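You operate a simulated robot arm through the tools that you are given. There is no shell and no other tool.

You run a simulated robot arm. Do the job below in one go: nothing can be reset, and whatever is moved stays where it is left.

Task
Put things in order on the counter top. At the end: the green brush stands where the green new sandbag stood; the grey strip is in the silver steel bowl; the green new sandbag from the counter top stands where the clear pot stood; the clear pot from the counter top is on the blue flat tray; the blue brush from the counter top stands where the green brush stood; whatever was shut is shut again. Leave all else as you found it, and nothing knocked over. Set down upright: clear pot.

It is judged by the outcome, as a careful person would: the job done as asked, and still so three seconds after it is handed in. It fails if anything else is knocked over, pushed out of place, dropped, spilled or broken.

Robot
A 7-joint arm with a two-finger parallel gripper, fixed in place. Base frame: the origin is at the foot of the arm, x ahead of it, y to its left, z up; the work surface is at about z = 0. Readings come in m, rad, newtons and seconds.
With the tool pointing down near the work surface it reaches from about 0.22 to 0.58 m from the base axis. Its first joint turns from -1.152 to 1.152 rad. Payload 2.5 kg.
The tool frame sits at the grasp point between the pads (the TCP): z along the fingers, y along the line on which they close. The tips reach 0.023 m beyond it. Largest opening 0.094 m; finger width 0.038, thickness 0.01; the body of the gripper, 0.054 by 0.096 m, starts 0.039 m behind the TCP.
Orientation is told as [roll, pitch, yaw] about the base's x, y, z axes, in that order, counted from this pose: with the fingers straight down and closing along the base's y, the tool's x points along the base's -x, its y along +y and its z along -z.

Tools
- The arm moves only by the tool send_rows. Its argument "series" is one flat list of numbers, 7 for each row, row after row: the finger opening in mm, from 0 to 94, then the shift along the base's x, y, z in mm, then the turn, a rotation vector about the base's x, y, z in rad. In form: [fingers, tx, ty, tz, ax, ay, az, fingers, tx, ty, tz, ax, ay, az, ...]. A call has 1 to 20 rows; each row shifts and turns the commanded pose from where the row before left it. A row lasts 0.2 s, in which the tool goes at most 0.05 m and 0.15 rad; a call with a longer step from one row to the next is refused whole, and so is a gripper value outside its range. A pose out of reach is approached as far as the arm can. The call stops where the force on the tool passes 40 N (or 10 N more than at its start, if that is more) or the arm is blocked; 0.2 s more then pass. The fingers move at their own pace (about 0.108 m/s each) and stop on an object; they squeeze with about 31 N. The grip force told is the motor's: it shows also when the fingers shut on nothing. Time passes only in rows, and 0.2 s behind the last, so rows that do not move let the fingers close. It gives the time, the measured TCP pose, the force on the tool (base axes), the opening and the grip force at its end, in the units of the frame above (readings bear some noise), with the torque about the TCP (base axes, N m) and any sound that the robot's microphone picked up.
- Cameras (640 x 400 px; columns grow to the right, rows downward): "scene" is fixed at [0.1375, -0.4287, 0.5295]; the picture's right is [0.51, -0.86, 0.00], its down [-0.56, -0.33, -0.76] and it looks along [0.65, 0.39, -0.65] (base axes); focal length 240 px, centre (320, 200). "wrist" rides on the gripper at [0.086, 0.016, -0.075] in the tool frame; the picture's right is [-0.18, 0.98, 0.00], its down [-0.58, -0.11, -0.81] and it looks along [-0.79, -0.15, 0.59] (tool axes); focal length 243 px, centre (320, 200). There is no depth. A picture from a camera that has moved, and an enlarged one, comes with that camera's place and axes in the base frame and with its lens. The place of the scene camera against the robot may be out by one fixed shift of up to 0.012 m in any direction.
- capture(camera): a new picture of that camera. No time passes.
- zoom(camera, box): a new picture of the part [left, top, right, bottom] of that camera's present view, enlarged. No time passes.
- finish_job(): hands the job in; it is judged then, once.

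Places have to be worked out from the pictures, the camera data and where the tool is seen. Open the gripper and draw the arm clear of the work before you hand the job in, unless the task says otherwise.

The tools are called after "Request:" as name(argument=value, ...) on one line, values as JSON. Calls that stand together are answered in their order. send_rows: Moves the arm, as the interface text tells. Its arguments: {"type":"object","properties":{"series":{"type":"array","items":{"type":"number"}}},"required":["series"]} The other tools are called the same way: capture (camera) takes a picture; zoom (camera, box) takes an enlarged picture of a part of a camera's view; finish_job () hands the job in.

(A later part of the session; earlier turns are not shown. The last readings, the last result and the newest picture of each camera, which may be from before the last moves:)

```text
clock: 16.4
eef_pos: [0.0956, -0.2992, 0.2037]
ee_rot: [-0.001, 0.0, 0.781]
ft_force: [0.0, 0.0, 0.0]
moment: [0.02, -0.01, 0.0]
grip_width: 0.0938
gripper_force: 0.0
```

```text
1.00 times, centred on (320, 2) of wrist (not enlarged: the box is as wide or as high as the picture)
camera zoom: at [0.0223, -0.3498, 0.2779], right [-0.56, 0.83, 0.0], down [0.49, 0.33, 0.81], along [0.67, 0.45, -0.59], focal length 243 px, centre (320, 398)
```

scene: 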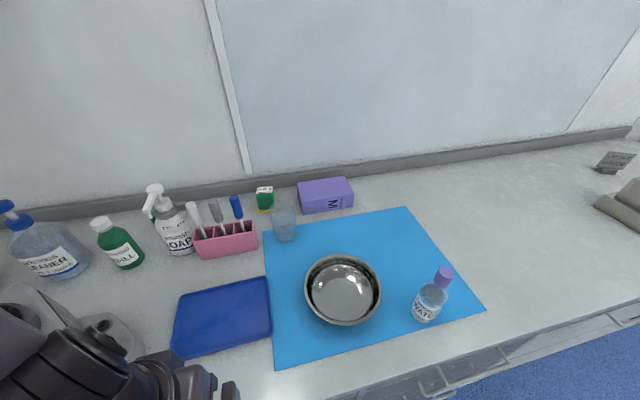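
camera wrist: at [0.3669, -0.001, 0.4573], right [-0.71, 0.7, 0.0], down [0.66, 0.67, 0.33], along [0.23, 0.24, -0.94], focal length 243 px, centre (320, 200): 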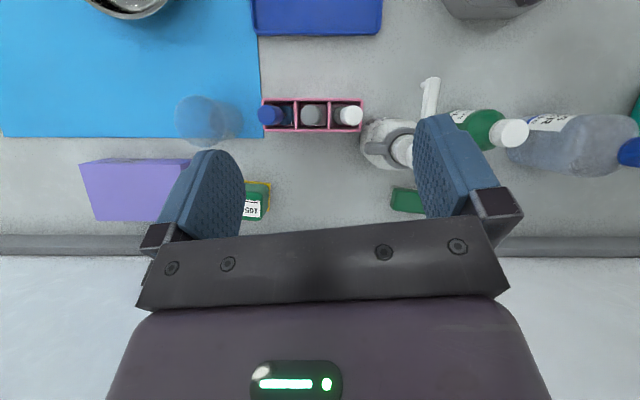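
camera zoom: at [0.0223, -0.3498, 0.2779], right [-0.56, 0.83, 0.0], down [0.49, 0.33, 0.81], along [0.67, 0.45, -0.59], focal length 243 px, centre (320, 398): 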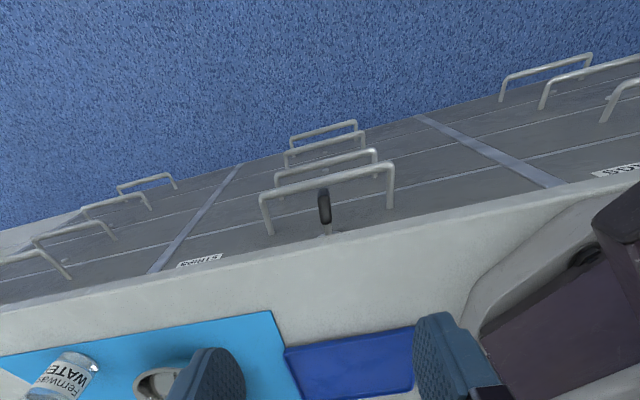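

Now the drawer fronts are visible and carry labels. I zoom in on them.

Request:
zoom(camera="wrist", box=[160, 0, 400, 90])

Request:
zoom(camera="wrist", box=[560, 0, 640, 4])

Request:
zoom(camera="wrist", box=[240, 0, 400, 30])

Request:
zoom(camera="wrist", box=[140, 20, 260, 90])

```text
2.67 times, centred on (280, 45) of wrist
camera zoom: at [0.0223, -0.3498, 0.2779], right [-0.56, 0.83, 0.0], down [0.49, 0.33, 0.81], along [0.67, 0.45, -0.59], focal length 647 px, centre (427, 613)
```

zoom: 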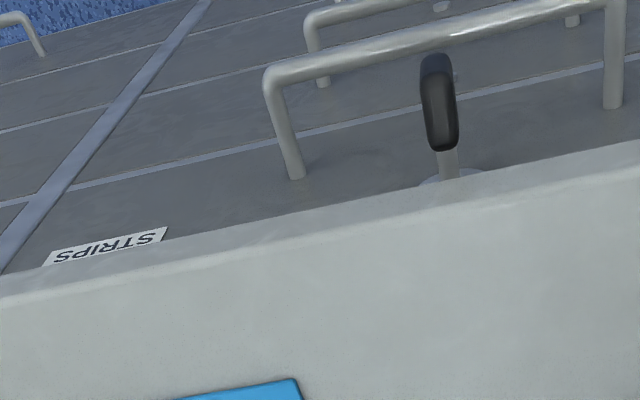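

```text
8.00 times, centred on (600, 2) of wrist
camera zoom: at [0.0223, -0.3498, 0.2779], right [-0.56, 0.83, 0.0], down [0.49, 0.33, 0.81], along [0.67, 0.45, -0.59], focal length 1941 px, centre (-1920, 1784)
```

zoom: 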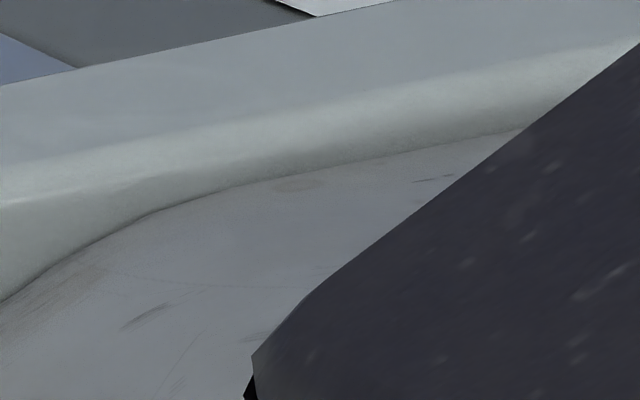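

```text
4.00 times, centred on (320, 15) of wrist
camera zoom: at [0.0223, -0.3498, 0.2779], right [-0.56, 0.83, 0.0], down [0.49, 0.33, 0.81], along [0.67, 0.45, -0.59], focal length 970 px, centre (320, 940)
```

zoom: 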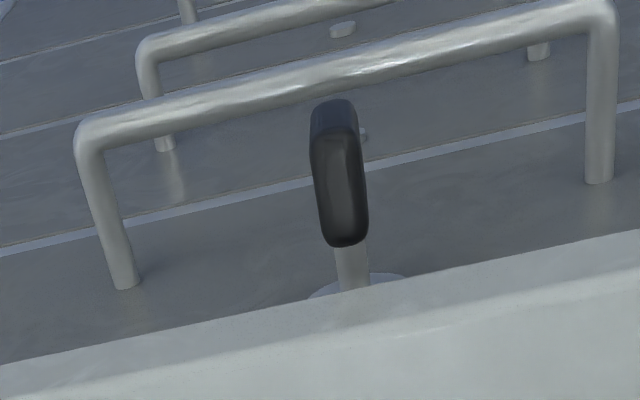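

```text
5.33 times, centred on (200, 55) of wrist
camera zoom: at [0.0223, -0.3498, 0.2779], right [-0.56, 0.83, 0.0], down [0.49, 0.33, 0.81], along [0.67, 0.45, -0.59], focal length 1294 px, centre (960, 973)
```

zoom: 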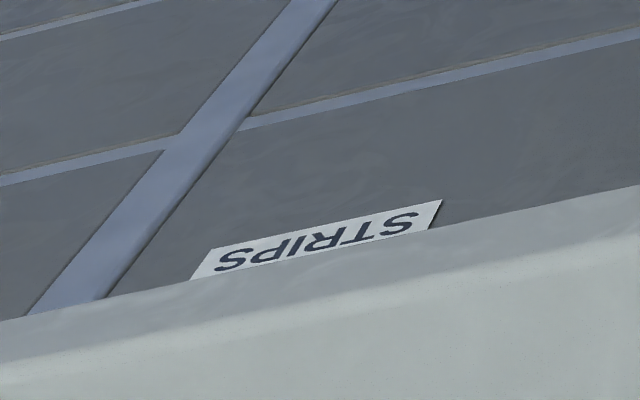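

The drawer with the knob is labelled "STRIPS", so the grey strip should be inside. I descend straight above the knob in stages, watching the wrist view.

Request:
send_rows(series=[94, 0, 0, -30, 0, 0, 0, 94, 0, 0, -30, 0, 0, 0, 94, 0, 0, -30, 0, 0, 0, 94, 0, 0, -30, 0, 0, 0, 94, 0, 0, -20, 0, 0, 0])

Request:
capture(camera="wrist")

Request:
zoom(camera="scene", box=[100, 396, 340, 400])

```text
clock: 17.6
eef_pos: [0.0917, -0.2996, 0.0663]
ee_rot: [-0.001, -0.001, 0.785]
ft_force: [0.9, -0.2, 1.5]
moment: [-0.02, -0.01, 0.02]
grip_width: 0.094
gripper_force: 0.1
```

```text
taken
camera wrist: at [0.0196, -0.3505, 0.1404], right [-0.56, 0.83, 0.0], down [0.49, 0.33, 0.81], along [0.67, 0.45, -0.59], focal length 243 px, centre (320, 200)
```

wrist: 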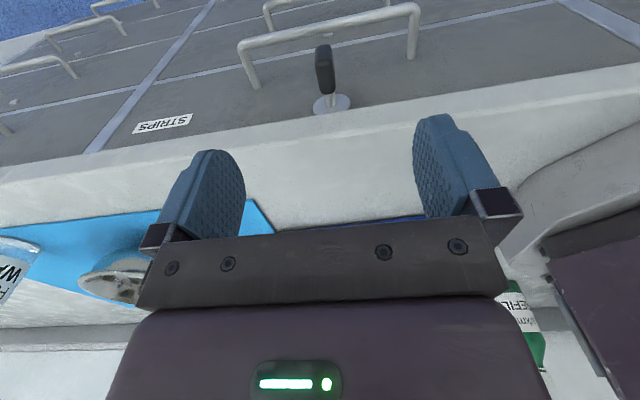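

```text
2.67 times, centred on (220, 398) of scene
camera zoom: at [0.1375, -0.4287, 0.5295], right [0.51, -0.86, 0.0], down [-0.56, -0.33, -0.76], along [0.65, 0.39, -0.65], focal length 639 px, centre (587, -328)
```

zoom: 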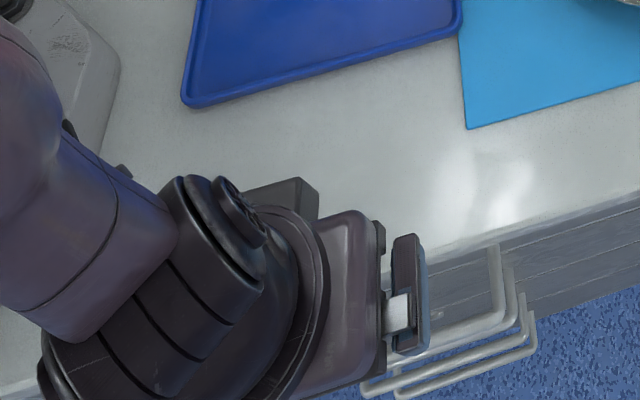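

Request:
zoom(camera="wrist", box=[260, 30, 400, 120])

```text
4.44 times, centred on (330, 75) of wrist
camera zoom: at [0.0196, -0.3505, 0.1404], right [-0.56, 0.83, 0.0], down [0.49, 0.33, 0.81], along [0.67, 0.45, -0.59], focal length 1078 px, centre (276, 756)
```

zoom: 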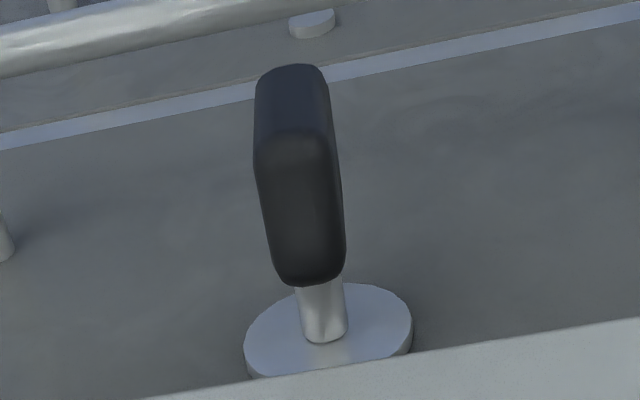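

The knob is a block about 13 x 27 x 26 mm around n = -0.137, z = -0.065, on a stem from the drawer face. I shift the tool slightly outward so the gripper body clears the counter edge, and descend further.

Request:
send_rows(series=[60, -6, -4, -15, 0, 0, 0, 60, 0, 0, -20, 0, 0, 0, 60, 0, 0, -20, 0, 0, 0, 60, 0, 0, -15, 0, 0, 0, 60, 0, 0, 0, 0, 0, 0])

Request:
capture(camera="wrist")

Request:
zoom(camera="scene", box=[100, 396, 340, 400])

```text
clock: 18.8
eef_pos: [0.0895, -0.3022, -0.0036]
ee_rot: [0.004, 0.001, 0.782]
ft_force: [0.3, -1.0, -0.4]
moment: [-0.01, -0.01, 0.01]
grip_width: 0.0599
gripper_force: 0.1
```

```text
taken
camera wrist: at [0.0162, -0.3544, 0.0714], right [-0.56, 0.83, 0.0], down [0.49, 0.33, 0.81], along [0.66, 0.45, -0.59], focal length 243 px, centre (320, 200)
```

wrist: 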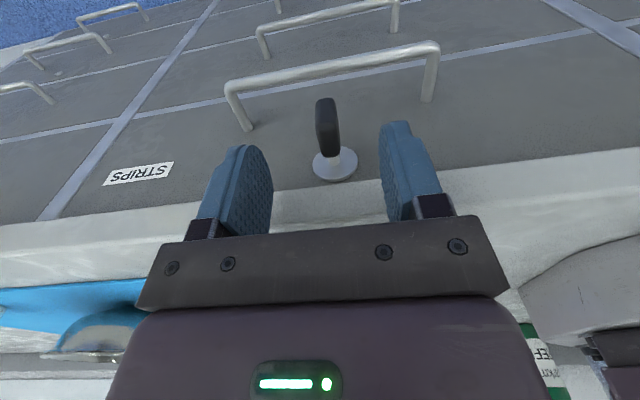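

```text
2.67 times, centred on (220, 398) of scene
camera zoom: at [0.1375, -0.4287, 0.5295], right [0.51, -0.86, 0.0], down [-0.56, -0.33, -0.76], along [0.65, 0.39, -0.65], focal length 639 px, centre (587, -328)
```

zoom: 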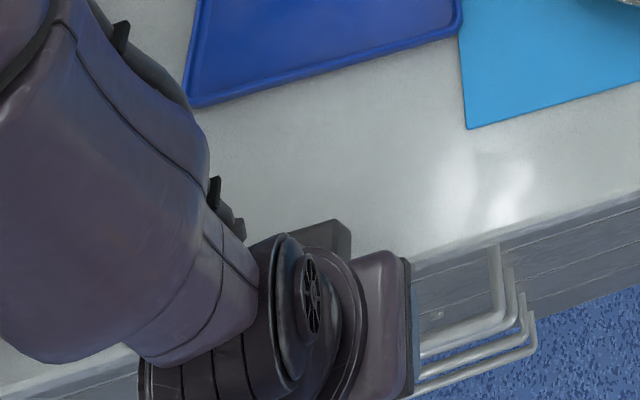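

Request:
zoom(camera="wrist", box=[270, 80, 390, 200])

```text
3.33 times, centred on (330, 140) of wrist
camera zoom: at [0.0162, -0.3544, 0.0714], right [-0.56, 0.83, 0.0], down [0.49, 0.33, 0.81], along [0.66, 0.45, -0.59], focal length 809 px, centre (287, 400)
```

zoom: 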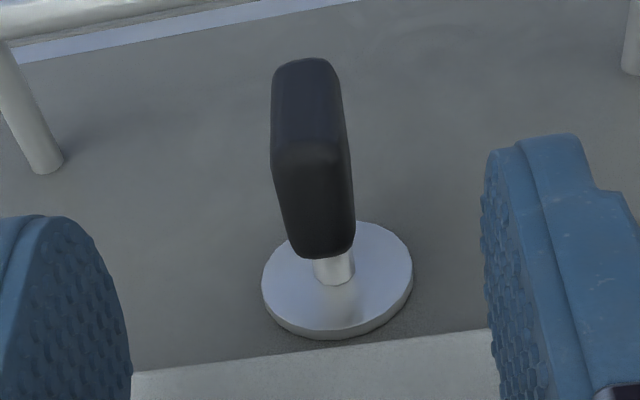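

The knob measures n from -0.150 to -0.125, z from -0.078 to -0.050, s = 0.276. I descend around it with clearance to the counter edge, then close the fingers.

Request:
send_rows(series=[60, -1.5, 1.5, -12, 0, 0, 0, 60, 0, 0, -15, 0, 0, 0, 60, 0, 0, -15, 0, 0, 0, 60, 0, 0, -11, 0, 0, 0, 60, 0, 0, 0, 0, 0, 0])

Request:
capture(camera="wrist")

```text
clock: 19.9
eef_pos: [0.1028, -0.3152, -0.0468]
ee_rot: [0.005, 0.0, 0.782]
ft_force: [-0.4, 2.9, 6.6]
moment: [-0.07, -0.27, 0.09]
grip_width: 0.0599
gripper_force: 0.1
out of reach, approached as far as the arm can: row 1, 2, 3
stopped in row 5: the force on the tool passed its limit at 47 N (the readings are from after the stop); the commanded pose is now the measured one
```

```text
taken
camera wrist: at [0.0294, -0.3659, 0.0283], right [-0.56, 0.83, 0.01], down [0.49, 0.33, 0.81], along [0.66, 0.46, -0.59], focal length 243 px, centre (320, 200)
```

wrist: 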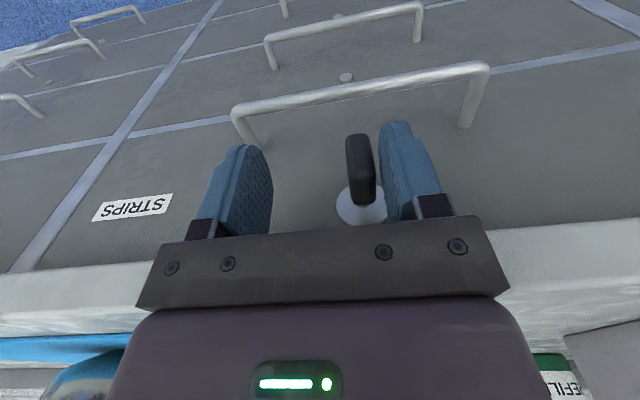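

The arm ran out of reach there and drifted along s until a finger touched the knob. I back straight up first and then test other orientations for reach.

Request:
send_rows(series=[60, 0, 0, 15, 0, 0, 0, 60, 0, 0, 20, 0, 0, 0, 60, 0, 0, 10, 0, 0, 0, 60, -6, 6, 0, 0, 0, 0, 60, -6, 6, 0, 0, 0, 0])

Request:
capture(camera="wrist")

Request:
zoom(camera="scene", box=[0, 396, 640, 400])

```text
clock: 21.1
eef_pos: [0.0901, -0.3026, -0.0019]
ee_rot: [0.005, -0.003, 0.78]
ft_force: [0.3, 0.1, -0.4]
moment: [0.01, 0.0, -0.03]
grip_width: 0.0602
gripper_force: 0.1
```

```text
taken
camera wrist: at [0.0174, -0.3543, 0.0719], right [-0.56, 0.83, 0.01], down [0.49, 0.33, 0.81], along [0.66, 0.46, -0.59], focal length 243 px, centre (320, 200)
```

wrist: 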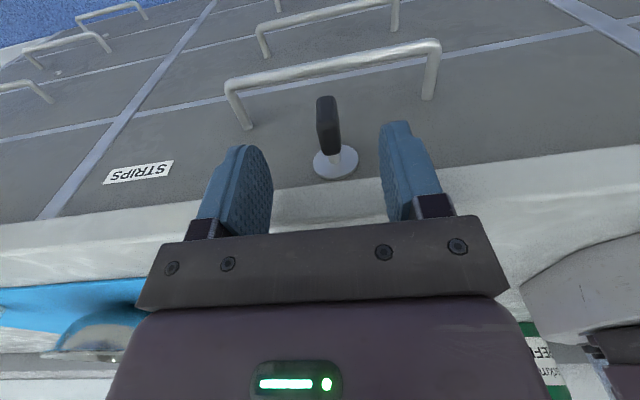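

```text
1.00 times, centred on (320, 398) of scene (not enlarged: the box is as wide or as high as the picture)
camera zoom: at [0.1375, -0.4287, 0.5295], right [0.51, -0.86, 0.0], down [-0.56, -0.33, -0.76], along [0.65, 0.39, -0.65], focal length 240 px, centre (320, 2)
```

zoom: 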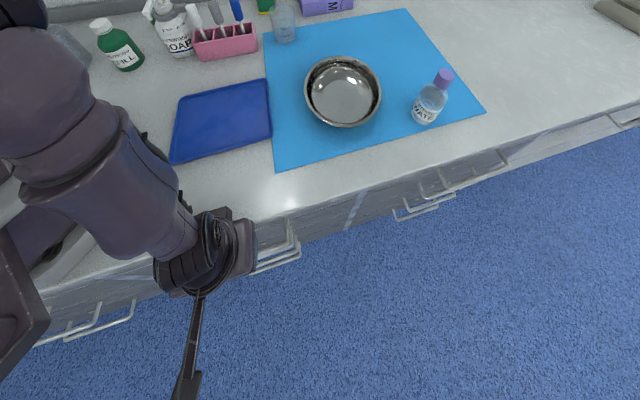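

At z about 0 the pose is reachable. I test tilting the tool about the outward axis so that the wrist sits further along +s, which should ease the reach, staying above the knob.

Request:
send_rows(series=[60, 0, 0, 5, 0.085, 0.085, 0, 60, 0, 0, 0, 0.085, 0.085, 0, 60, 0, 0, 0, 0.085, 0.085, 0, 60, 0, 0, 0, 0, 0, 0])

Request:
capture(camera="wrist")

```text
clock: 22.1
eef_pos: [0.0914, -0.3039, 0.0026]
ee_rot: [0.369, 0.0, 0.783]
ft_force: [0.9, 0.3, -0.5]
moment: [0.01, -0.01, 0.01]
grip_width: 0.0598
gripper_force: 0.1
```

```text
taken
camera wrist: at [0.0372, -0.3741, 0.0785], right [-0.52, 0.78, 0.35], down [0.69, 0.13, 0.71], along [0.51, 0.61, -0.61], focal length 243 px, centre (320, 200)
```

wrist: 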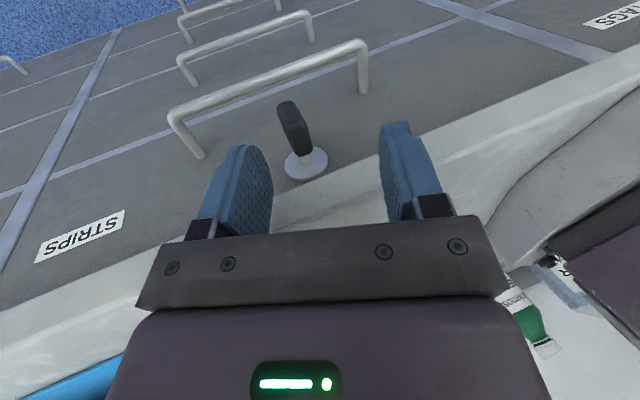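

The tilt works without a reach warning. I narrow the opening to 40 mm, centre on the knob and descend in small steps.

Request:
send_rows(series=[40, -1.8, 1.8, -10, 0, 0, 0, 40, 0, 0, -12, 0, 0, 0, 40, 0, 0, -12, 0, 0, 0, 40, 0, 0, 0, 0, 0, 0])

Request:
capture(camera="wrist")

```text
clock: 23.1
eef_pos: [0.0891, -0.3024, -0.0298]
ee_rot: [0.368, 0.001, 0.78]
ft_force: [0.2, -0.6, 0.3]
moment: [0.04, -0.01, 0.0]
grip_width: 0.0397
gripper_force: 0.2
```

```text
taken
camera wrist: at [0.0359, -0.3725, 0.0453], right [-0.52, 0.78, 0.35], down [0.69, 0.13, 0.71], along [0.51, 0.61, -0.61], focal length 243 px, centre (320, 200)
```

wrist: 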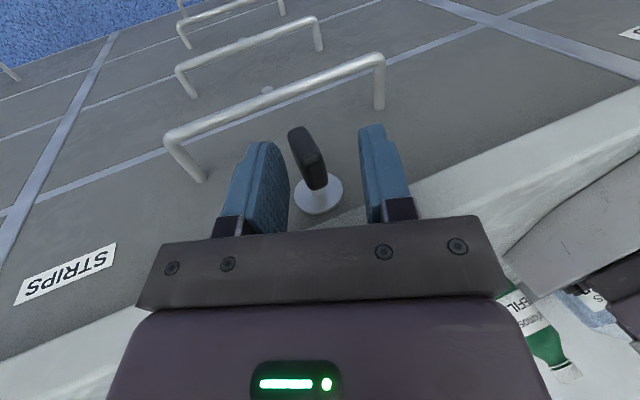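

Request:
send_rows(series=[40, 0, 0, -12, 0, 0, 0, 40, 0, 0, -13, 0, 0, 0, 40, 0, 0, 0, 0, 0, 0])

Request:
capture(camera="wrist")

```text
clock: 23.5
eef_pos: [0.0881, -0.3023, -0.0382]
ee_rot: [0.37, -0.005, 0.786]
ft_force: [0.1, 2.4, 9.1]
moment: [-0.1, -0.4, 0.1]
grip_width: 0.0399
gripper_force: 0.0
stopped in row 2: the force on the tool passed its limit at 74 N (the readings are from after the stop); the commanded pose is now the measured one
```

```text
taken
camera wrist: at [0.0351, -0.3724, 0.0374], right [-0.52, 0.78, 0.36], down [0.69, 0.13, 0.72], along [0.51, 0.62, -0.6], focal length 243 px, centre (320, 200)
```

wrist: 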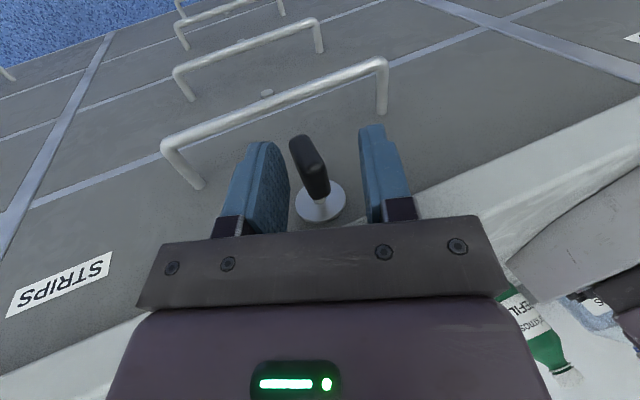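

The gripper body touched the counter edge, judging from the moment (contact about 2 cm inward and 4 cm along +s of the TCP). I back up and lean the body outward by about 0.25 rad so it clears the edge.

Request:
send_rows(series=[40, -4, -4, 10, 0, 0, 0, 40, 0, 0, 10, 0, 0, 0, 40, 0, 0, 0, 0.09, -0.09, 0, 40, 0, 0, 0, 0.09, -0.09, 0, 40, 0, 0, 0, 0, 0, 0])

Request:
capture(camera="wrist")

Request:
zoom(camera="scene", box=[100, 396, 340, 400])

```text
clock: 24.7
eef_pos: [0.0846, -0.3064, -0.0171]
ee_rot: [0.368, -0.259, 0.785]
ft_force: [-0.3, -0.2, 0.0]
moment: [0.02, -0.03, 0.01]
grip_width: 0.0401
gripper_force: 0.1
```

```text
taken
camera wrist: at [0.0195, -0.3882, 0.0327], right [-0.59, 0.71, 0.39], down [0.54, -0.01, 0.84], along [0.6, 0.7, -0.38], focal length 243 px, centre (320, 200)
```

wrist: 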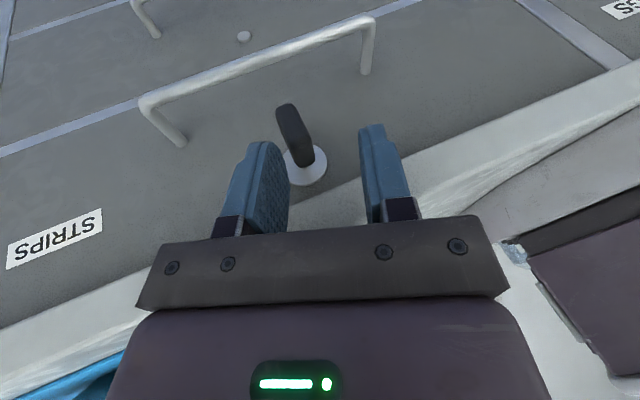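

```text
2.67 times, centred on (220, 398) of scene
camera zoom: at [0.1374, -0.4287, 0.5295], right [0.51, -0.86, 0.0], down [-0.56, -0.33, -0.76], along [0.65, 0.39, -0.65], focal length 639 px, centre (587, -328)
```

zoom: 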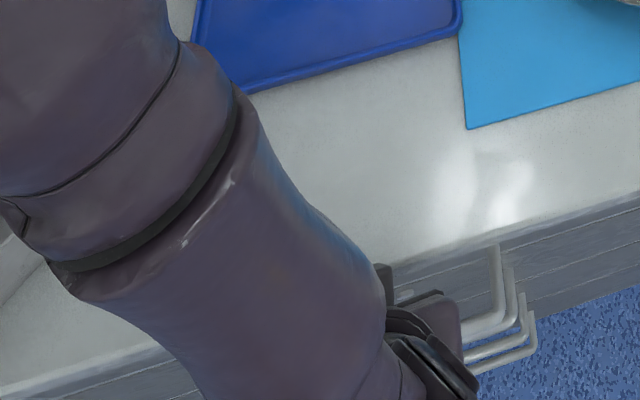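

That orientation is reachable and the body should now clear the edge by about 6 mm. I descend onto the knob.

Request:
send_rows(series=[40, 0, 0, -12, 0, 0, 0, 40, 1.5, 1.5, -12, 0, 0, 0, 40, 1.5, 1.5, -12, 0, 0, 0, 40, 0, 0, 0, 0, 0, 0])

Request:
capture(camera="wrist")

```text
clock: 25.5
eef_pos: [0.0883, -0.3031, -0.0482]
ee_rot: [0.373, -0.266, 0.79]
ft_force: [-1.9, 1.1, 6.0]
moment: [-0.06, -0.35, 0.09]
grip_width: 0.0401
gripper_force: 0.0
stopped in row 3: the force on the tool passed its limit at 69 N (the readings are from after the stop); the commanded pose is now the measured one
```

```text
taken
camera wrist: at [0.0233, -0.3863, 0.0025], right [-0.59, 0.7, 0.39], down [0.54, -0.01, 0.84], along [0.6, 0.71, -0.37], focal length 243 px, centre (320, 200)
```

wrist: 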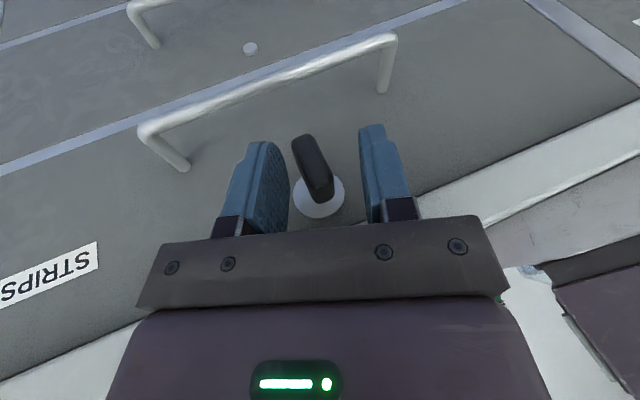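

The knob is now between the fingers near the tips with roughly 15 mm of overlap, while an inner part of the hand rests on the counter. I lift 2 mm, centre on the knob and close on it.

Request:
send_rows(series=[40, 3, -3, 2, 0, 0, 0, 20, 0, 0, 0, 0, 0, 0, 0, 0, 0, 0, 0, 0, 0, 0, 0, 0, 0, 0, 0, 0, 0, 0, 0, 0, 0, 0, 0])

Request:
capture(camera="wrist")

```text
clock: 26.7
eef_pos: [0.0926, -0.3064, -0.0465]
ee_rot: [0.366, -0.265, 0.79]
ft_force: [15.6, -15.5, -16.2]
moment: [-0.67, -0.09, -1.43]
grip_width: 0.0155
gripper_force: 44.6
```

```text
taken
camera wrist: at [0.0274, -0.3899, 0.0043], right [-0.59, 0.71, 0.39], down [0.54, -0.01, 0.84], along [0.6, 0.71, -0.38], focal length 243 px, centre (320, 200)
```

wrist: 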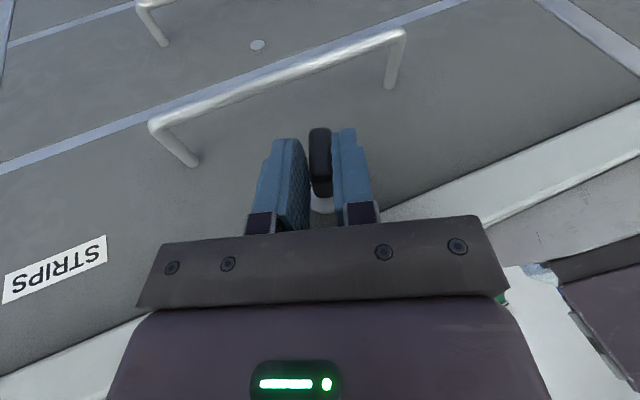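

The fingers hold the knob (15.5 mm), with a side load along the closing axis. I relieve it with a small shift and pull outward a little as a test.

Request:
send_rows(series=[0, 1.4, -1.4, -0.5, 0, 0, 0, 0, -3.5, -3.5, 0, 0, 0, 0, 0, -5, -5, 0, 0, 0, 0, 0, -5, -5, 0, 0, 0, 0])

Request:
capture(camera="wrist")

```text
clock: 27.7
eef_pos: [0.0849, -0.3173, -0.0467]
ee_rot: [0.37, -0.279, 0.787]
ft_force: [32.3, 11.3, -5.0]
moment: [-0.07, -0.41, -0.95]
grip_width: 0.0142
gripper_force: 45.6
```

```text
taken
camera wrist: at [0.0187, -0.4002, 0.0025], right [-0.59, 0.7, 0.39], down [0.53, -0.02, 0.85], along [0.6, 0.71, -0.36], focal length 243 px, centre (320, 200)
```

wrist: 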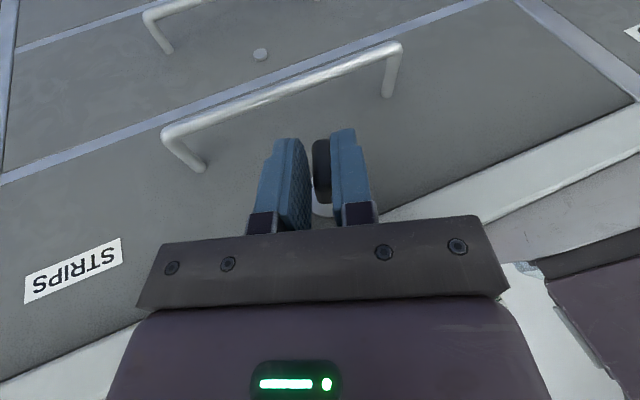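

Pull force reached about 31 N while the tool moved 13 mm, and the knob seems to have slipped in the fingers rather than the drawer moving. I zoom in to check.

Request:
zoom(camera="wrist", box=[240, 110, 400, 230])

Request:
zoom(camera="scene", box=[180, 396, 340, 400])

```text
3.33 times, centred on (320, 170) of wrist
camera zoom: at [0.0187, -0.4002, 0.0025], right [-0.59, 0.7, 0.39], down [0.53, -0.02, 0.85], along [0.6, 0.71, -0.36], focal length 809 px, centre (320, 300)
```

zoom: 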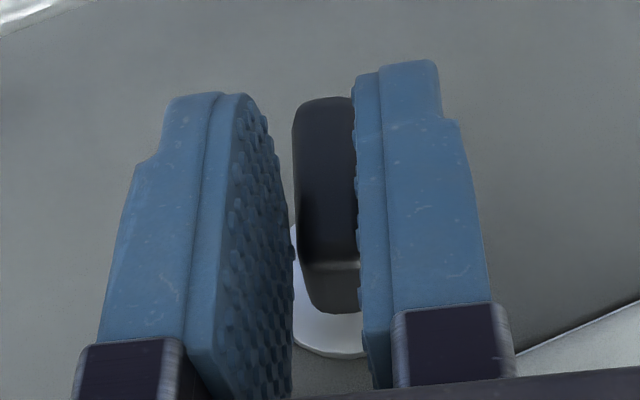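

```text
4.00 times, centred on (260, 398) of scene
camera zoom: at [0.1374, -0.4287, 0.5295], right [0.51, -0.86, 0.0], down [-0.56, -0.33, -0.76], along [0.65, 0.39, -0.65], focal length 958 px, centre (560, -592)
```

zoom: 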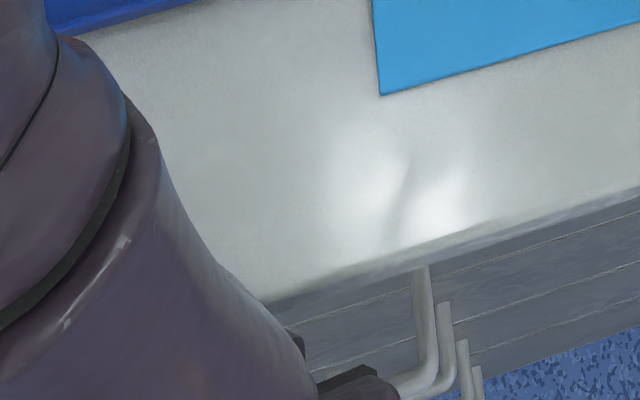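

Comparing the pictures, the knob has turned about 0.37 rad to line up with the pads. So it is a turn latch, and pulling alone will not open the drawer. I open the fingers and see whether it springs back.

Request:
send_rows(series=[20, 0, 0, 0, 0, 0, 0, 40, 0, 0, 0, 0, 0, 0, 40, 0, 0, 10, 0, 0, 0, 40, 0, 0, 12, 0, 0, 0, 40, 0, 0, 0, 0, 0, 0])

Request:
capture(camera="wrist")

Request:
zoom(camera="wrist", box=[220, 80, 380, 200])

```text
clock: 28.9
eef_pos: [0.0776, -0.3213, -0.0248]
ee_rot: [0.371, -0.265, 0.789]
ft_force: [0.5, 0.7, 0.9]
moment: [-0.01, 0.0, -0.01]
grip_width: 0.04
gripper_force: 0.0
```

```text
taken
camera wrist: at [0.0129, -0.4039, 0.0255], right [-0.59, 0.7, 0.39], down [0.54, -0.01, 0.84], along [0.6, 0.71, -0.38], focal length 243 px, centre (320, 200)
```

wrist: 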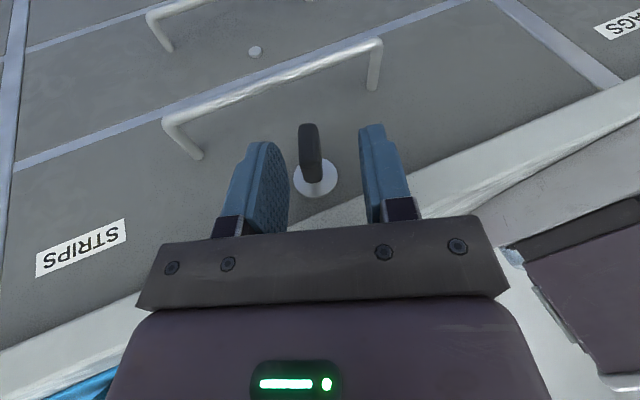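

```text
3.33 times, centred on (300, 140) of wrist
camera zoom: at [0.0129, -0.4039, 0.0255], right [-0.59, 0.7, 0.39], down [0.54, -0.01, 0.84], along [0.6, 0.71, -0.38], focal length 809 px, centre (387, 400)
```

zoom: 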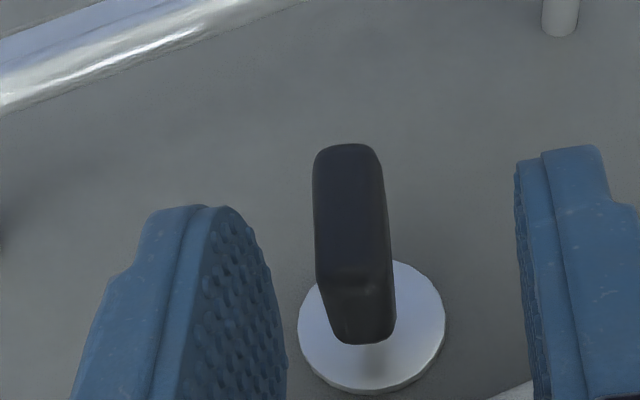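

The knob stays where it was turned, so it can be ratcheted. I back off and test how far the tool can roll about the knob's axis at this spot.

Request:
send_rows(series=[40, -5, -5, 25, 0, 0, 0, 40, 0, 0, 10, 0.09, 0.09, 0, 40, 0, 0, 0, 0.09, 0.09, 0, 40, 0, 0, 0, 0.09, 0.09, 0, 40, 0, 0, 0, 0.09, 0.09, 0, 40, 0, 0, 0, 0, 0, 0])

Request:
capture(camera="wrist")

Request:
zoom(camera="scene", box=[0, 396, 640, 400])

```text
clock: 30.3
eef_pos: [0.0738, -0.3257, 0.0125]
ee_rot: [0.899, -0.231, 0.655]
ft_force: [-0.2, -0.6, 0.7]
moment: [-0.01, 0.0, 0.0]
grip_width: 0.0401
gripper_force: 0.2
```

```text
taken
camera wrist: at [0.0248, -0.4251, 0.0487], right [-0.37, 0.49, 0.79], down [0.8, -0.27, 0.54], along [0.47, 0.83, -0.29], focal length 243 px, centre (320, 200)
```

wrist: 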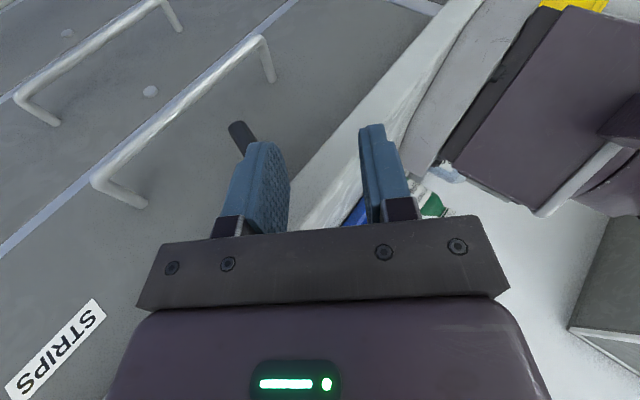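

```text
1.00 times, centred on (320, 398) of scene (not enlarged: the box is as wide or as high as the picture)
camera zoom: at [0.1375, -0.4287, 0.5295], right [0.51, -0.86, 0.0], down [-0.56, -0.33, -0.76], along [0.65, 0.39, -0.65], focal length 240 px, centre (320, 2)
```

zoom: 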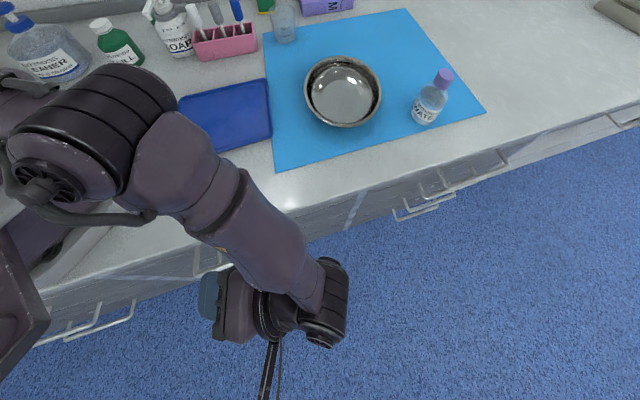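

The arm reaches that roll. I zoom in on the scene view to see the shape of the gripper's inner side, which touched the counter before.

Request:
zoom(camera="scene", box=[200, 396, 360, 400])

Request:
zoom(camera="scene", box=[120, 399, 420, 400])

```text
4.00 times, centred on (280, 398) of scene
camera zoom: at [0.1375, -0.4287, 0.5295], right [0.51, -0.86, 0.0], down [-0.56, -0.33, -0.76], along [0.65, 0.39, -0.65], focal length 958 px, centre (480, -592)
```

zoom: 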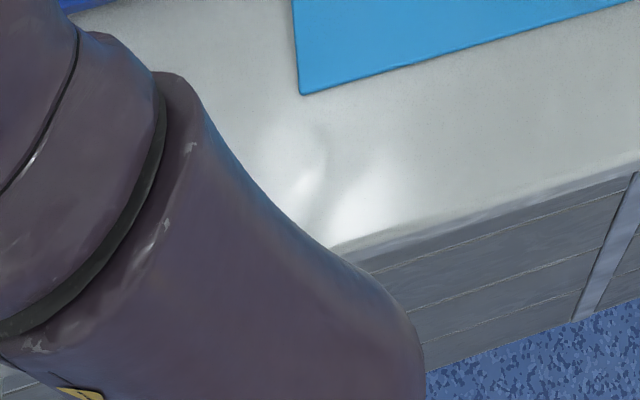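

```text
2.13 times, centred on (270, 400) of scene
camera zoom: at [0.1375, -0.4287, 0.5295], right [0.51, -0.86, 0.0], down [-0.56, -0.33, -0.76], along [0.65, 0.39, -0.65], focal length 511 px, centre (427, -226)
```

zoom: 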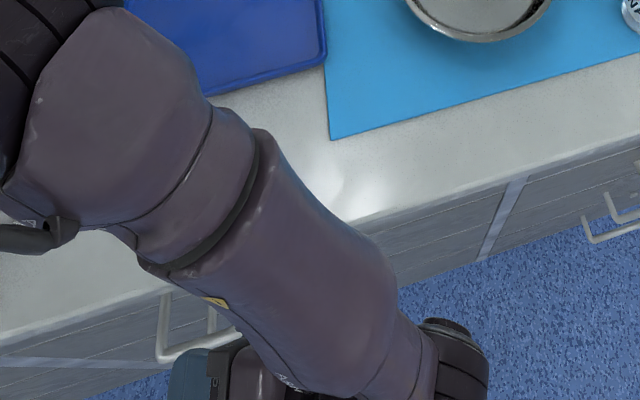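

I treat the hand as extending about 45 mm inward, so I lean it further outward (0.3 rad more) and move to a point outside and above the knob, ready to approach along the fingers.

Request:
send_rows(series=[40, -3, -3, 0, 0.052, -0.0388, -0.0761, 40, -3, -3, 0, 0.052, -0.0388, -0.0761, 40, -3, -3, 0, 0.052, -0.0388, -0.0761, 40, 4, -10, -17, 0, 0, 0, 40, 4, -10, -17, 0, 0, 0, 40, 4, -10, -17, 0, 0, 0, 40, 0, 0, 0, 0, 0, 0])

Request:
capture(camera="wrist")

Request:
zoom(camera="scene", box=[0, 396, 640, 400])

```text
clock: 31.9
eef_pos: [0.0752, -0.3646, -0.0398]
ee_rot: [0.978, -0.413, 0.401]
ft_force: [1.0, 0.0, -0.3]
moment: [0.01, 0.0, 0.05]
grip_width: 0.0401
gripper_force: 0.1
```

```text
taken
camera wrist: at [0.0025, -0.4533, -0.0247], right [-0.36, 0.44, 0.82], down [0.64, -0.52, 0.56], along [0.68, 0.73, -0.1], focal length 243 px, centre (320, 200)
```

wrist: 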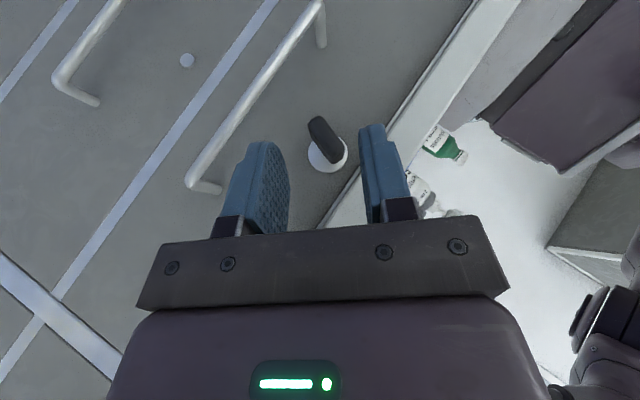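

```text
1.00 times, centred on (320, 398) of scene (not enlarged: the box is as wide or as high as the picture)
camera zoom: at [0.1375, -0.4287, 0.5295], right [0.51, -0.86, 0.0], down [-0.56, -0.33, -0.76], along [0.65, 0.39, -0.65], focal length 240 px, centre (320, 2)
```

zoom: 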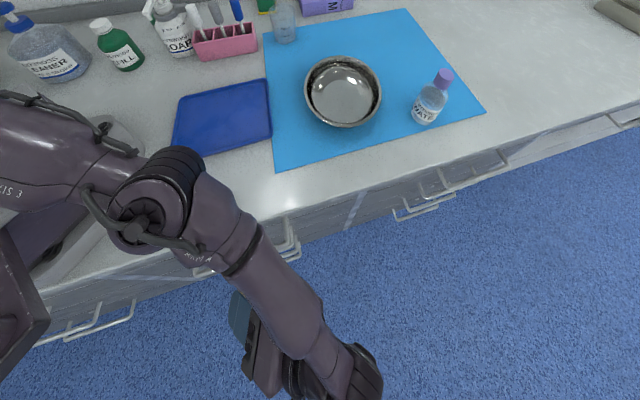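

The knob appears exactly where predicted, which validates the geometry. I approach along the fingers so the knob ends up between the pads.

Request:
send_rows(series=[40, 2.8, 12, -4.7, 0, 0, 0, 40, 2.8, 12, -4.7, 0, 0, 0, 40, 2.8, 12, -4.7, 0, 0, 0, 40, 2.8, 12, -4.7, 0, 0, 0, 40, 2.6, 11, -4.7, 0, 0, 0, 40, 0, 0, 0, 0, 0, 0])

Request:
capture(camera="wrist")

```text
clock: 33.3
eef_pos: [0.0902, -0.3065, -0.0645]
ee_rot: [0.976, -0.411, 0.402]
ft_force: [-0.8, -0.5, -0.6]
moment: [0.03, 0.0, -0.03]
grip_width: 0.0398
gripper_force: 0.0
```

```text
taken
camera wrist: at [0.017, -0.3952, -0.0491], right [-0.36, 0.45, 0.82], down [0.64, -0.52, 0.56], along [0.68, 0.73, -0.1], focal length 243 px, centre (320, 200)
```

wrist: 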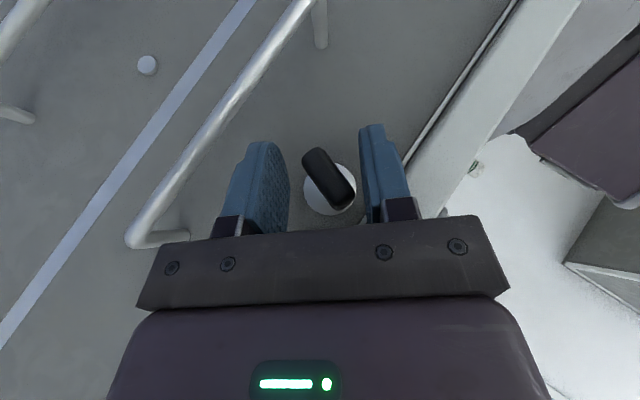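

No contact, and the knob sits between the pads, about 30° off their line. I close to turn the knob into alignment.

Request:
send_rows(series=[25, 0, 0, 0, 0, 0, 0, 10, 0, 0, 0, 0, 0, 0, 0, 0, 0, 0, 0, 0, 0, 0, 0, 0, 0, 0, 0, 0])

Request:
capture(camera="wrist")

```text
clock: 34.2
eef_pos: [0.0876, -0.3045, -0.0621]
ee_rot: [0.989, -0.406, 0.395]
ft_force: [1.0, 3.3, 5.5]
moment: [-0.84, 0.83, -0.43]
grip_width: 0.0164
gripper_force: 44.4
stopped in row 4: the force on the tool passed its limit at 41 N (the readings are from after the stop); the commanded pose is now the measured one
```

```text
taken
camera wrist: at [0.0152, -0.3946, -0.0473], right [-0.35, 0.44, 0.83], down [0.65, -0.53, 0.55], along [0.68, 0.73, -0.1], focal length 243 px, centre (320, 200)
```

wrist: 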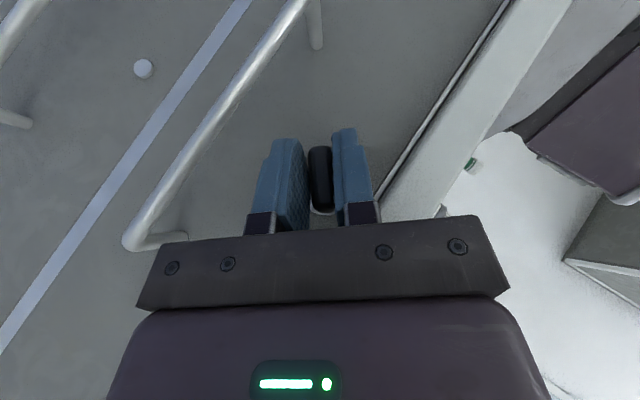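

The knob has followed to about 0.9 rad. While holding it, I roll the tool further about the knob's axis in small steps and watch the forces.

Request:
send_rows(series=[0, 0, 0, 0, 0.0707, 0.0707, 0, 0, 0, 0, 0, 0.0707, 0.0707, 0, 0, 0, 0, 0, 0.0707, 0.0707, 0])

Request:
capture(camera="wrist")

Request:
zoom(camera="scene", box=[0, 396, 640, 400])

```text
clock: 35.0
eef_pos: [0.0884, -0.305, -0.0645]
ee_rot: [1.277, -0.28, 0.297]
ft_force: [-6.9, 2.8, -1.7]
moment: [-0.52, 0.6, -0.87]
grip_width: 0.0161
gripper_force: 45.8
```

```text
taken
camera wrist: at [0.0178, -0.3982, -0.0524], right [-0.16, 0.25, 0.96], down [0.74, -0.62, 0.28], along [0.66, 0.75, -0.08], focal length 243 px, centre (320, 200)
```

wrist: 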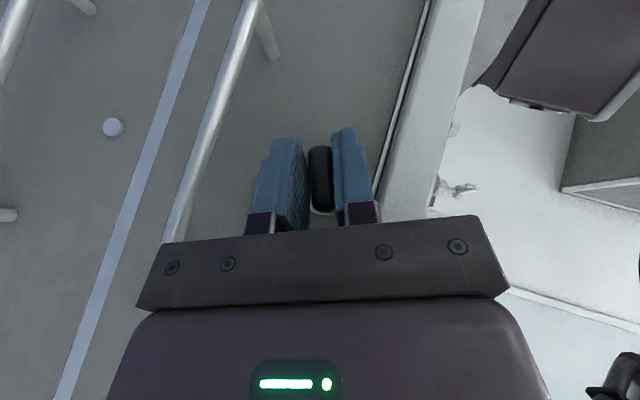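

```text
1.00 times, centred on (320, 398) of scene (not enlarged: the box is as wide or as high as the picture)
camera zoom: at [0.1375, -0.4287, 0.5295], right [0.51, -0.86, 0.0], down [-0.56, -0.33, -0.76], along [0.65, 0.39, -0.65], focal length 240 px, centre (320, 2)
```

zoom: 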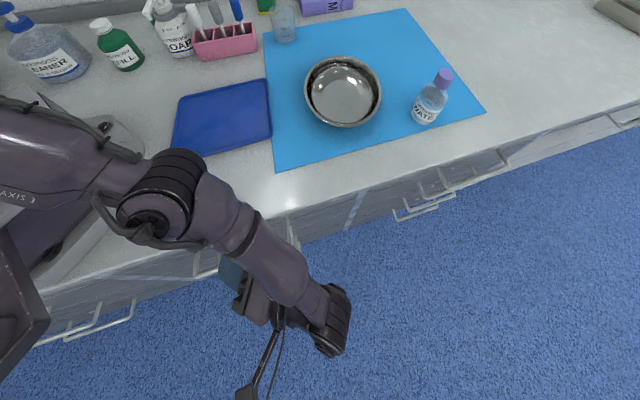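

The knob is at about 1.24 rad without resistance. I turn it a bit further, watching for contact with the handle bar.

Request:
send_rows(series=[0, 0, 0, 0, 0.0707, 0.0707, 0, 0, 0, 0, 0, 0.0707, 0.0707, 0])

Request:
capture(camera="wrist")

```text
clock: 35.4
eef_pos: [0.0887, -0.3047, -0.064]
ee_rot: [1.287, -0.255, 0.298]
ft_force: [1.3, 1.1, -1.5]
moment: [-0.87, 0.9, -0.43]
grip_width: 0.0155
gripper_force: 44.9
out of reach, approached as far as the arm can: row 1
stopped in row 1: the force on the tool passed its limit at 55 N (the readings are from after the stop); the commanded pose is now the measured one
```

```text
taken
camera wrist: at [0.0193, -0.3972, -0.0505], right [-0.14, 0.25, 0.96], down [0.74, -0.61, 0.26], along [0.65, 0.75, -0.1], focal length 243 px, centre (320, 200)
```

wrist: 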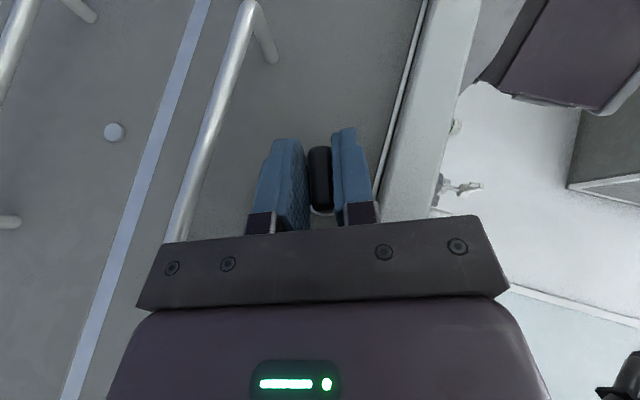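

That step hit a limit (out of reach, 55 N). The knob is now turned about 72°, so I try a gentle pull outward.

Request:
send_rows(series=[0, -3, -3, 0, 0, 0, 0, 0, -4, -4, 0, 0, 0, 0, 0, -5, -5, 0, 0, 0, 0])

Request:
capture(camera="wrist")

```text
clock: 36.1
eef_pos: [0.0819, -0.3115, -0.0651]
ee_rot: [1.267, -0.261, 0.298]
ft_force: [0.7, -0.1, 0.4]
moment: [-0.8, 0.79, -0.72]
grip_width: 0.0156
gripper_force: 44.8
out of reach, approached as far as the arm can: row 3
stopped in row 3: the force on the tool passed its limit at 45 N (the readings are from after the stop); the commanded pose is now the measured one
```

```text
taken
camera wrist: at [0.0125, -0.4034, -0.0498], right [-0.15, 0.26, 0.95], down [0.74, -0.61, 0.28], along [0.66, 0.75, -0.1], focal length 243 px, centre (320, 200)
```

wrist: 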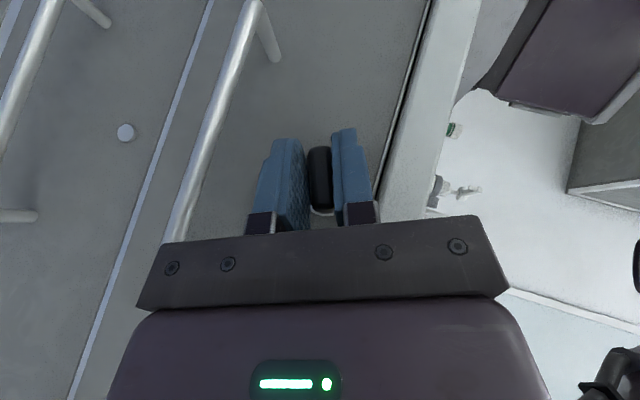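

The drawer has come out about 9 mm: its own bar handle moved with the gripper while the lower drawer shifted in view. The latch is released and the bar belongs to the drawer, so I let go of the knob and back off to hook the bar where the reach is better.

Request:
send_rows(series=[20, 0, 0, 0, 0, 0, 0, 45, 0, 0, 0, 0, 0, 0, 45, 3, -14, 6, -0.05, -0.05, 0, 45, 3, -14, 6, -0.07, -0.07, 0, 45, 3, -14, 6, -0.07, -0.07, 0, 45, 0, 0, 10, -0.07, -0.07, 0])

Request:
capture(camera="wrist")

Request:
zoom(camera="scene", box=[0, 396, 640, 400])

```text
clock: 37.5
eef_pos: [0.092, -0.3524, -0.0365]
ee_rot: [0.911, -0.417, 0.424]
ft_force: [0.0, 0.1, 0.4]
moment: [0.01, 0.04, -0.01]
grip_width: 0.0447
gripper_force: 0.1
```

```text
taken
camera wrist: at [0.0183, -0.4405, -0.0182], right [-0.38, 0.49, 0.78], down [0.62, -0.49, 0.61], along [0.68, 0.72, -0.12], focal length 243 px, centre (320, 200)
```

wrist: 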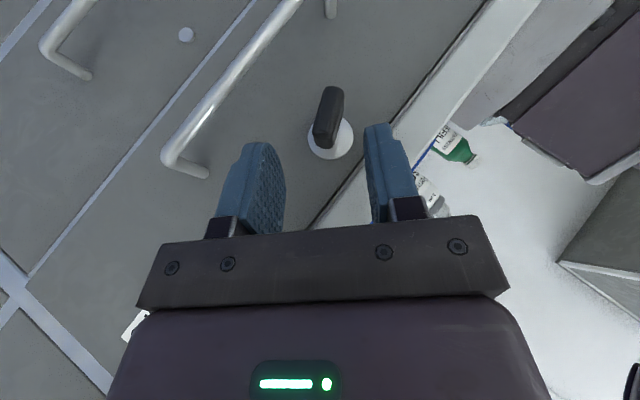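

```text
1.00 times, centred on (320, 398) of scene (not enlarged: the box is as wide or as high as the picture)
camera zoom: at [0.1375, -0.4287, 0.5295], right [0.51, -0.86, 0.0], down [-0.56, -0.33, -0.76], along [0.65, 0.39, -0.65], focal length 240 px, centre (320, 2)
```

zoom: 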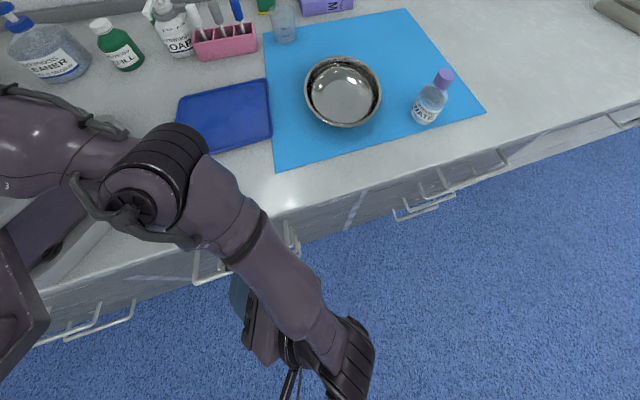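

The bar works out at n about -0.153, z about -0.128, ending at s about 0.358. I lift clear, turn the gripper so it opens along the pull direction with a slight lean, and open fully to use the inner finger as a hook.

Request:
send_rows(series=[94, -2, -11, 34, -0.06615, 0.09548, -0.07756, 94, -2, -11, 34, -0.06615, 0.09548, -0.07756, 94, -2, -11, 34, -0.06615, 0.09548, -0.07756, 94, -2, -11, 34, -0.06615, 0.09548, -0.07756, 94, 0, 0, 0, -0.06615, 0.09548, -0.07756, 94, 0, 0, 0, -0.06615, 0.09548, -0.07756, 94, 0, 0, 0, -0.06615, 0.09548, -0.07756, 94, 0, 0, 0, -0.06615, 0.09548, -0.07756, 94, 0, 0, 0, -0.06615, 0.09548, -0.07756, 94, 0, 0, 0, -0.06615, 0.09548, -0.07756, 94, 0, 0, 0, -0.06615, 0.09548, -0.07756, 94, 0, 0, 0, -0.06615, 0.09548, -0.07756])

Request:
capture(camera="wrist")

Request:
zoom(camera="scene", box=[0, 396, 640, 400])

```text
clock: 40.1
eef_pos: [0.0825, -0.3968, 0.1009]
ee_rot: [-0.001, 0.599, -0.788]
ft_force: [-0.1, 0.2, 0.9]
moment: [0.0, 0.03, -0.04]
grip_width: 0.0941
gripper_force: 0.1
```

```text
taken
camera wrist: at [0.073, -0.3657, 0.2112], right [0.8, 0.59, -0.1], down [0.58, -0.74, 0.34], along [0.12, -0.33, -0.94], focal length 243 px, centre (320, 200)
```

wrist: 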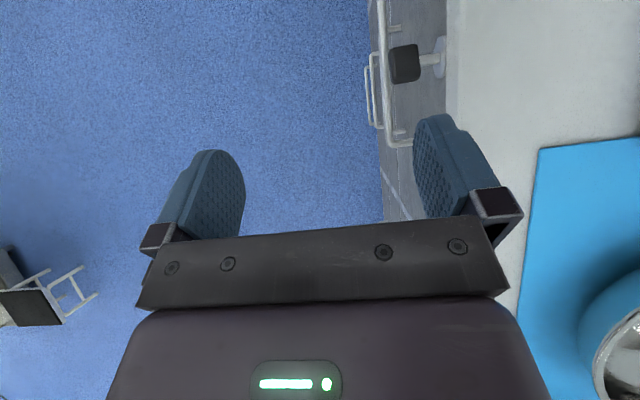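

```text
1.00 times, centred on (320, 398) of scene (not enlarged: the box is as wide or as high as the picture)
camera zoom: at [0.1374, -0.4287, 0.5295], right [0.51, -0.86, 0.0], down [-0.56, -0.33, -0.76], along [0.65, 0.39, -0.65], focal length 240 px, centre (320, 2)
```

zoom: 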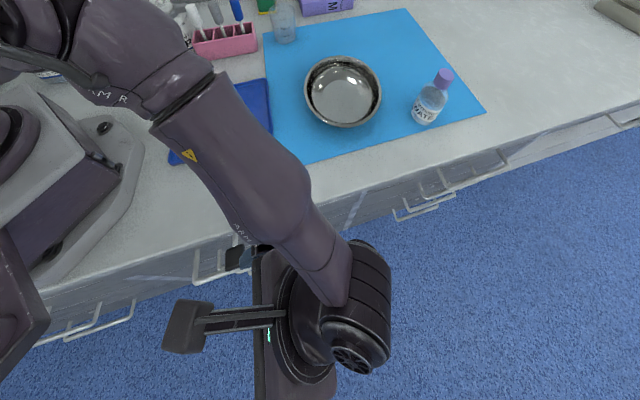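

The orientation is right, with the knob lying turned. I move the inner finger over the gap between the bar and the drawer front and start down.

Request:
send_rows(series=[94, 9.5, 16, 0, 0, 0, 0, 94, 9.2, 16.2, 0, 0, 0, 0, 94, 0, 0, -40, 0, 0, 0, 94, 0, 0, -40, 0, 0, 0, 94, 0, 0, -30, 0, 0, 0, 94, 0, 0, -20, 0, 0, 0, 94, 0, 0, 0, 0, 0, 0])

Request:
capture(camera="wrist")

```text
clock: 41.7
eef_pos: [0.1022, -0.3649, -0.0275]
ee_rot: [0.0, 0.598, -0.785]
ft_force: [0.1, -0.5, 0.2]
moment: [0.0, -0.02, -0.06]
grip_width: 0.0941
gripper_force: 0.0
```

```text
taken
camera wrist: at [0.0915, -0.3341, 0.0817], right [0.8, 0.59, -0.1], down [0.58, -0.74, 0.34], along [0.12, -0.33, -0.94], focal length 243 px, centre (320, 200)
```

wrist: 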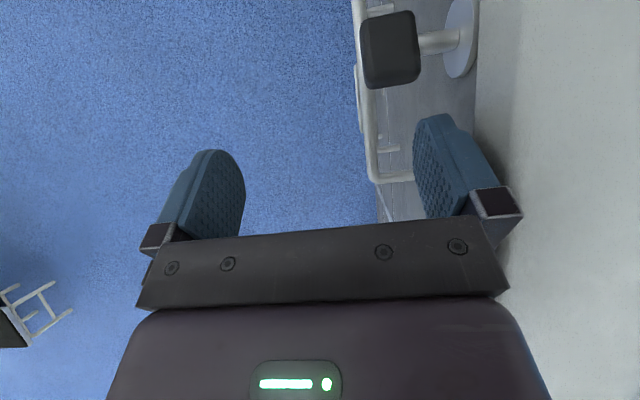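

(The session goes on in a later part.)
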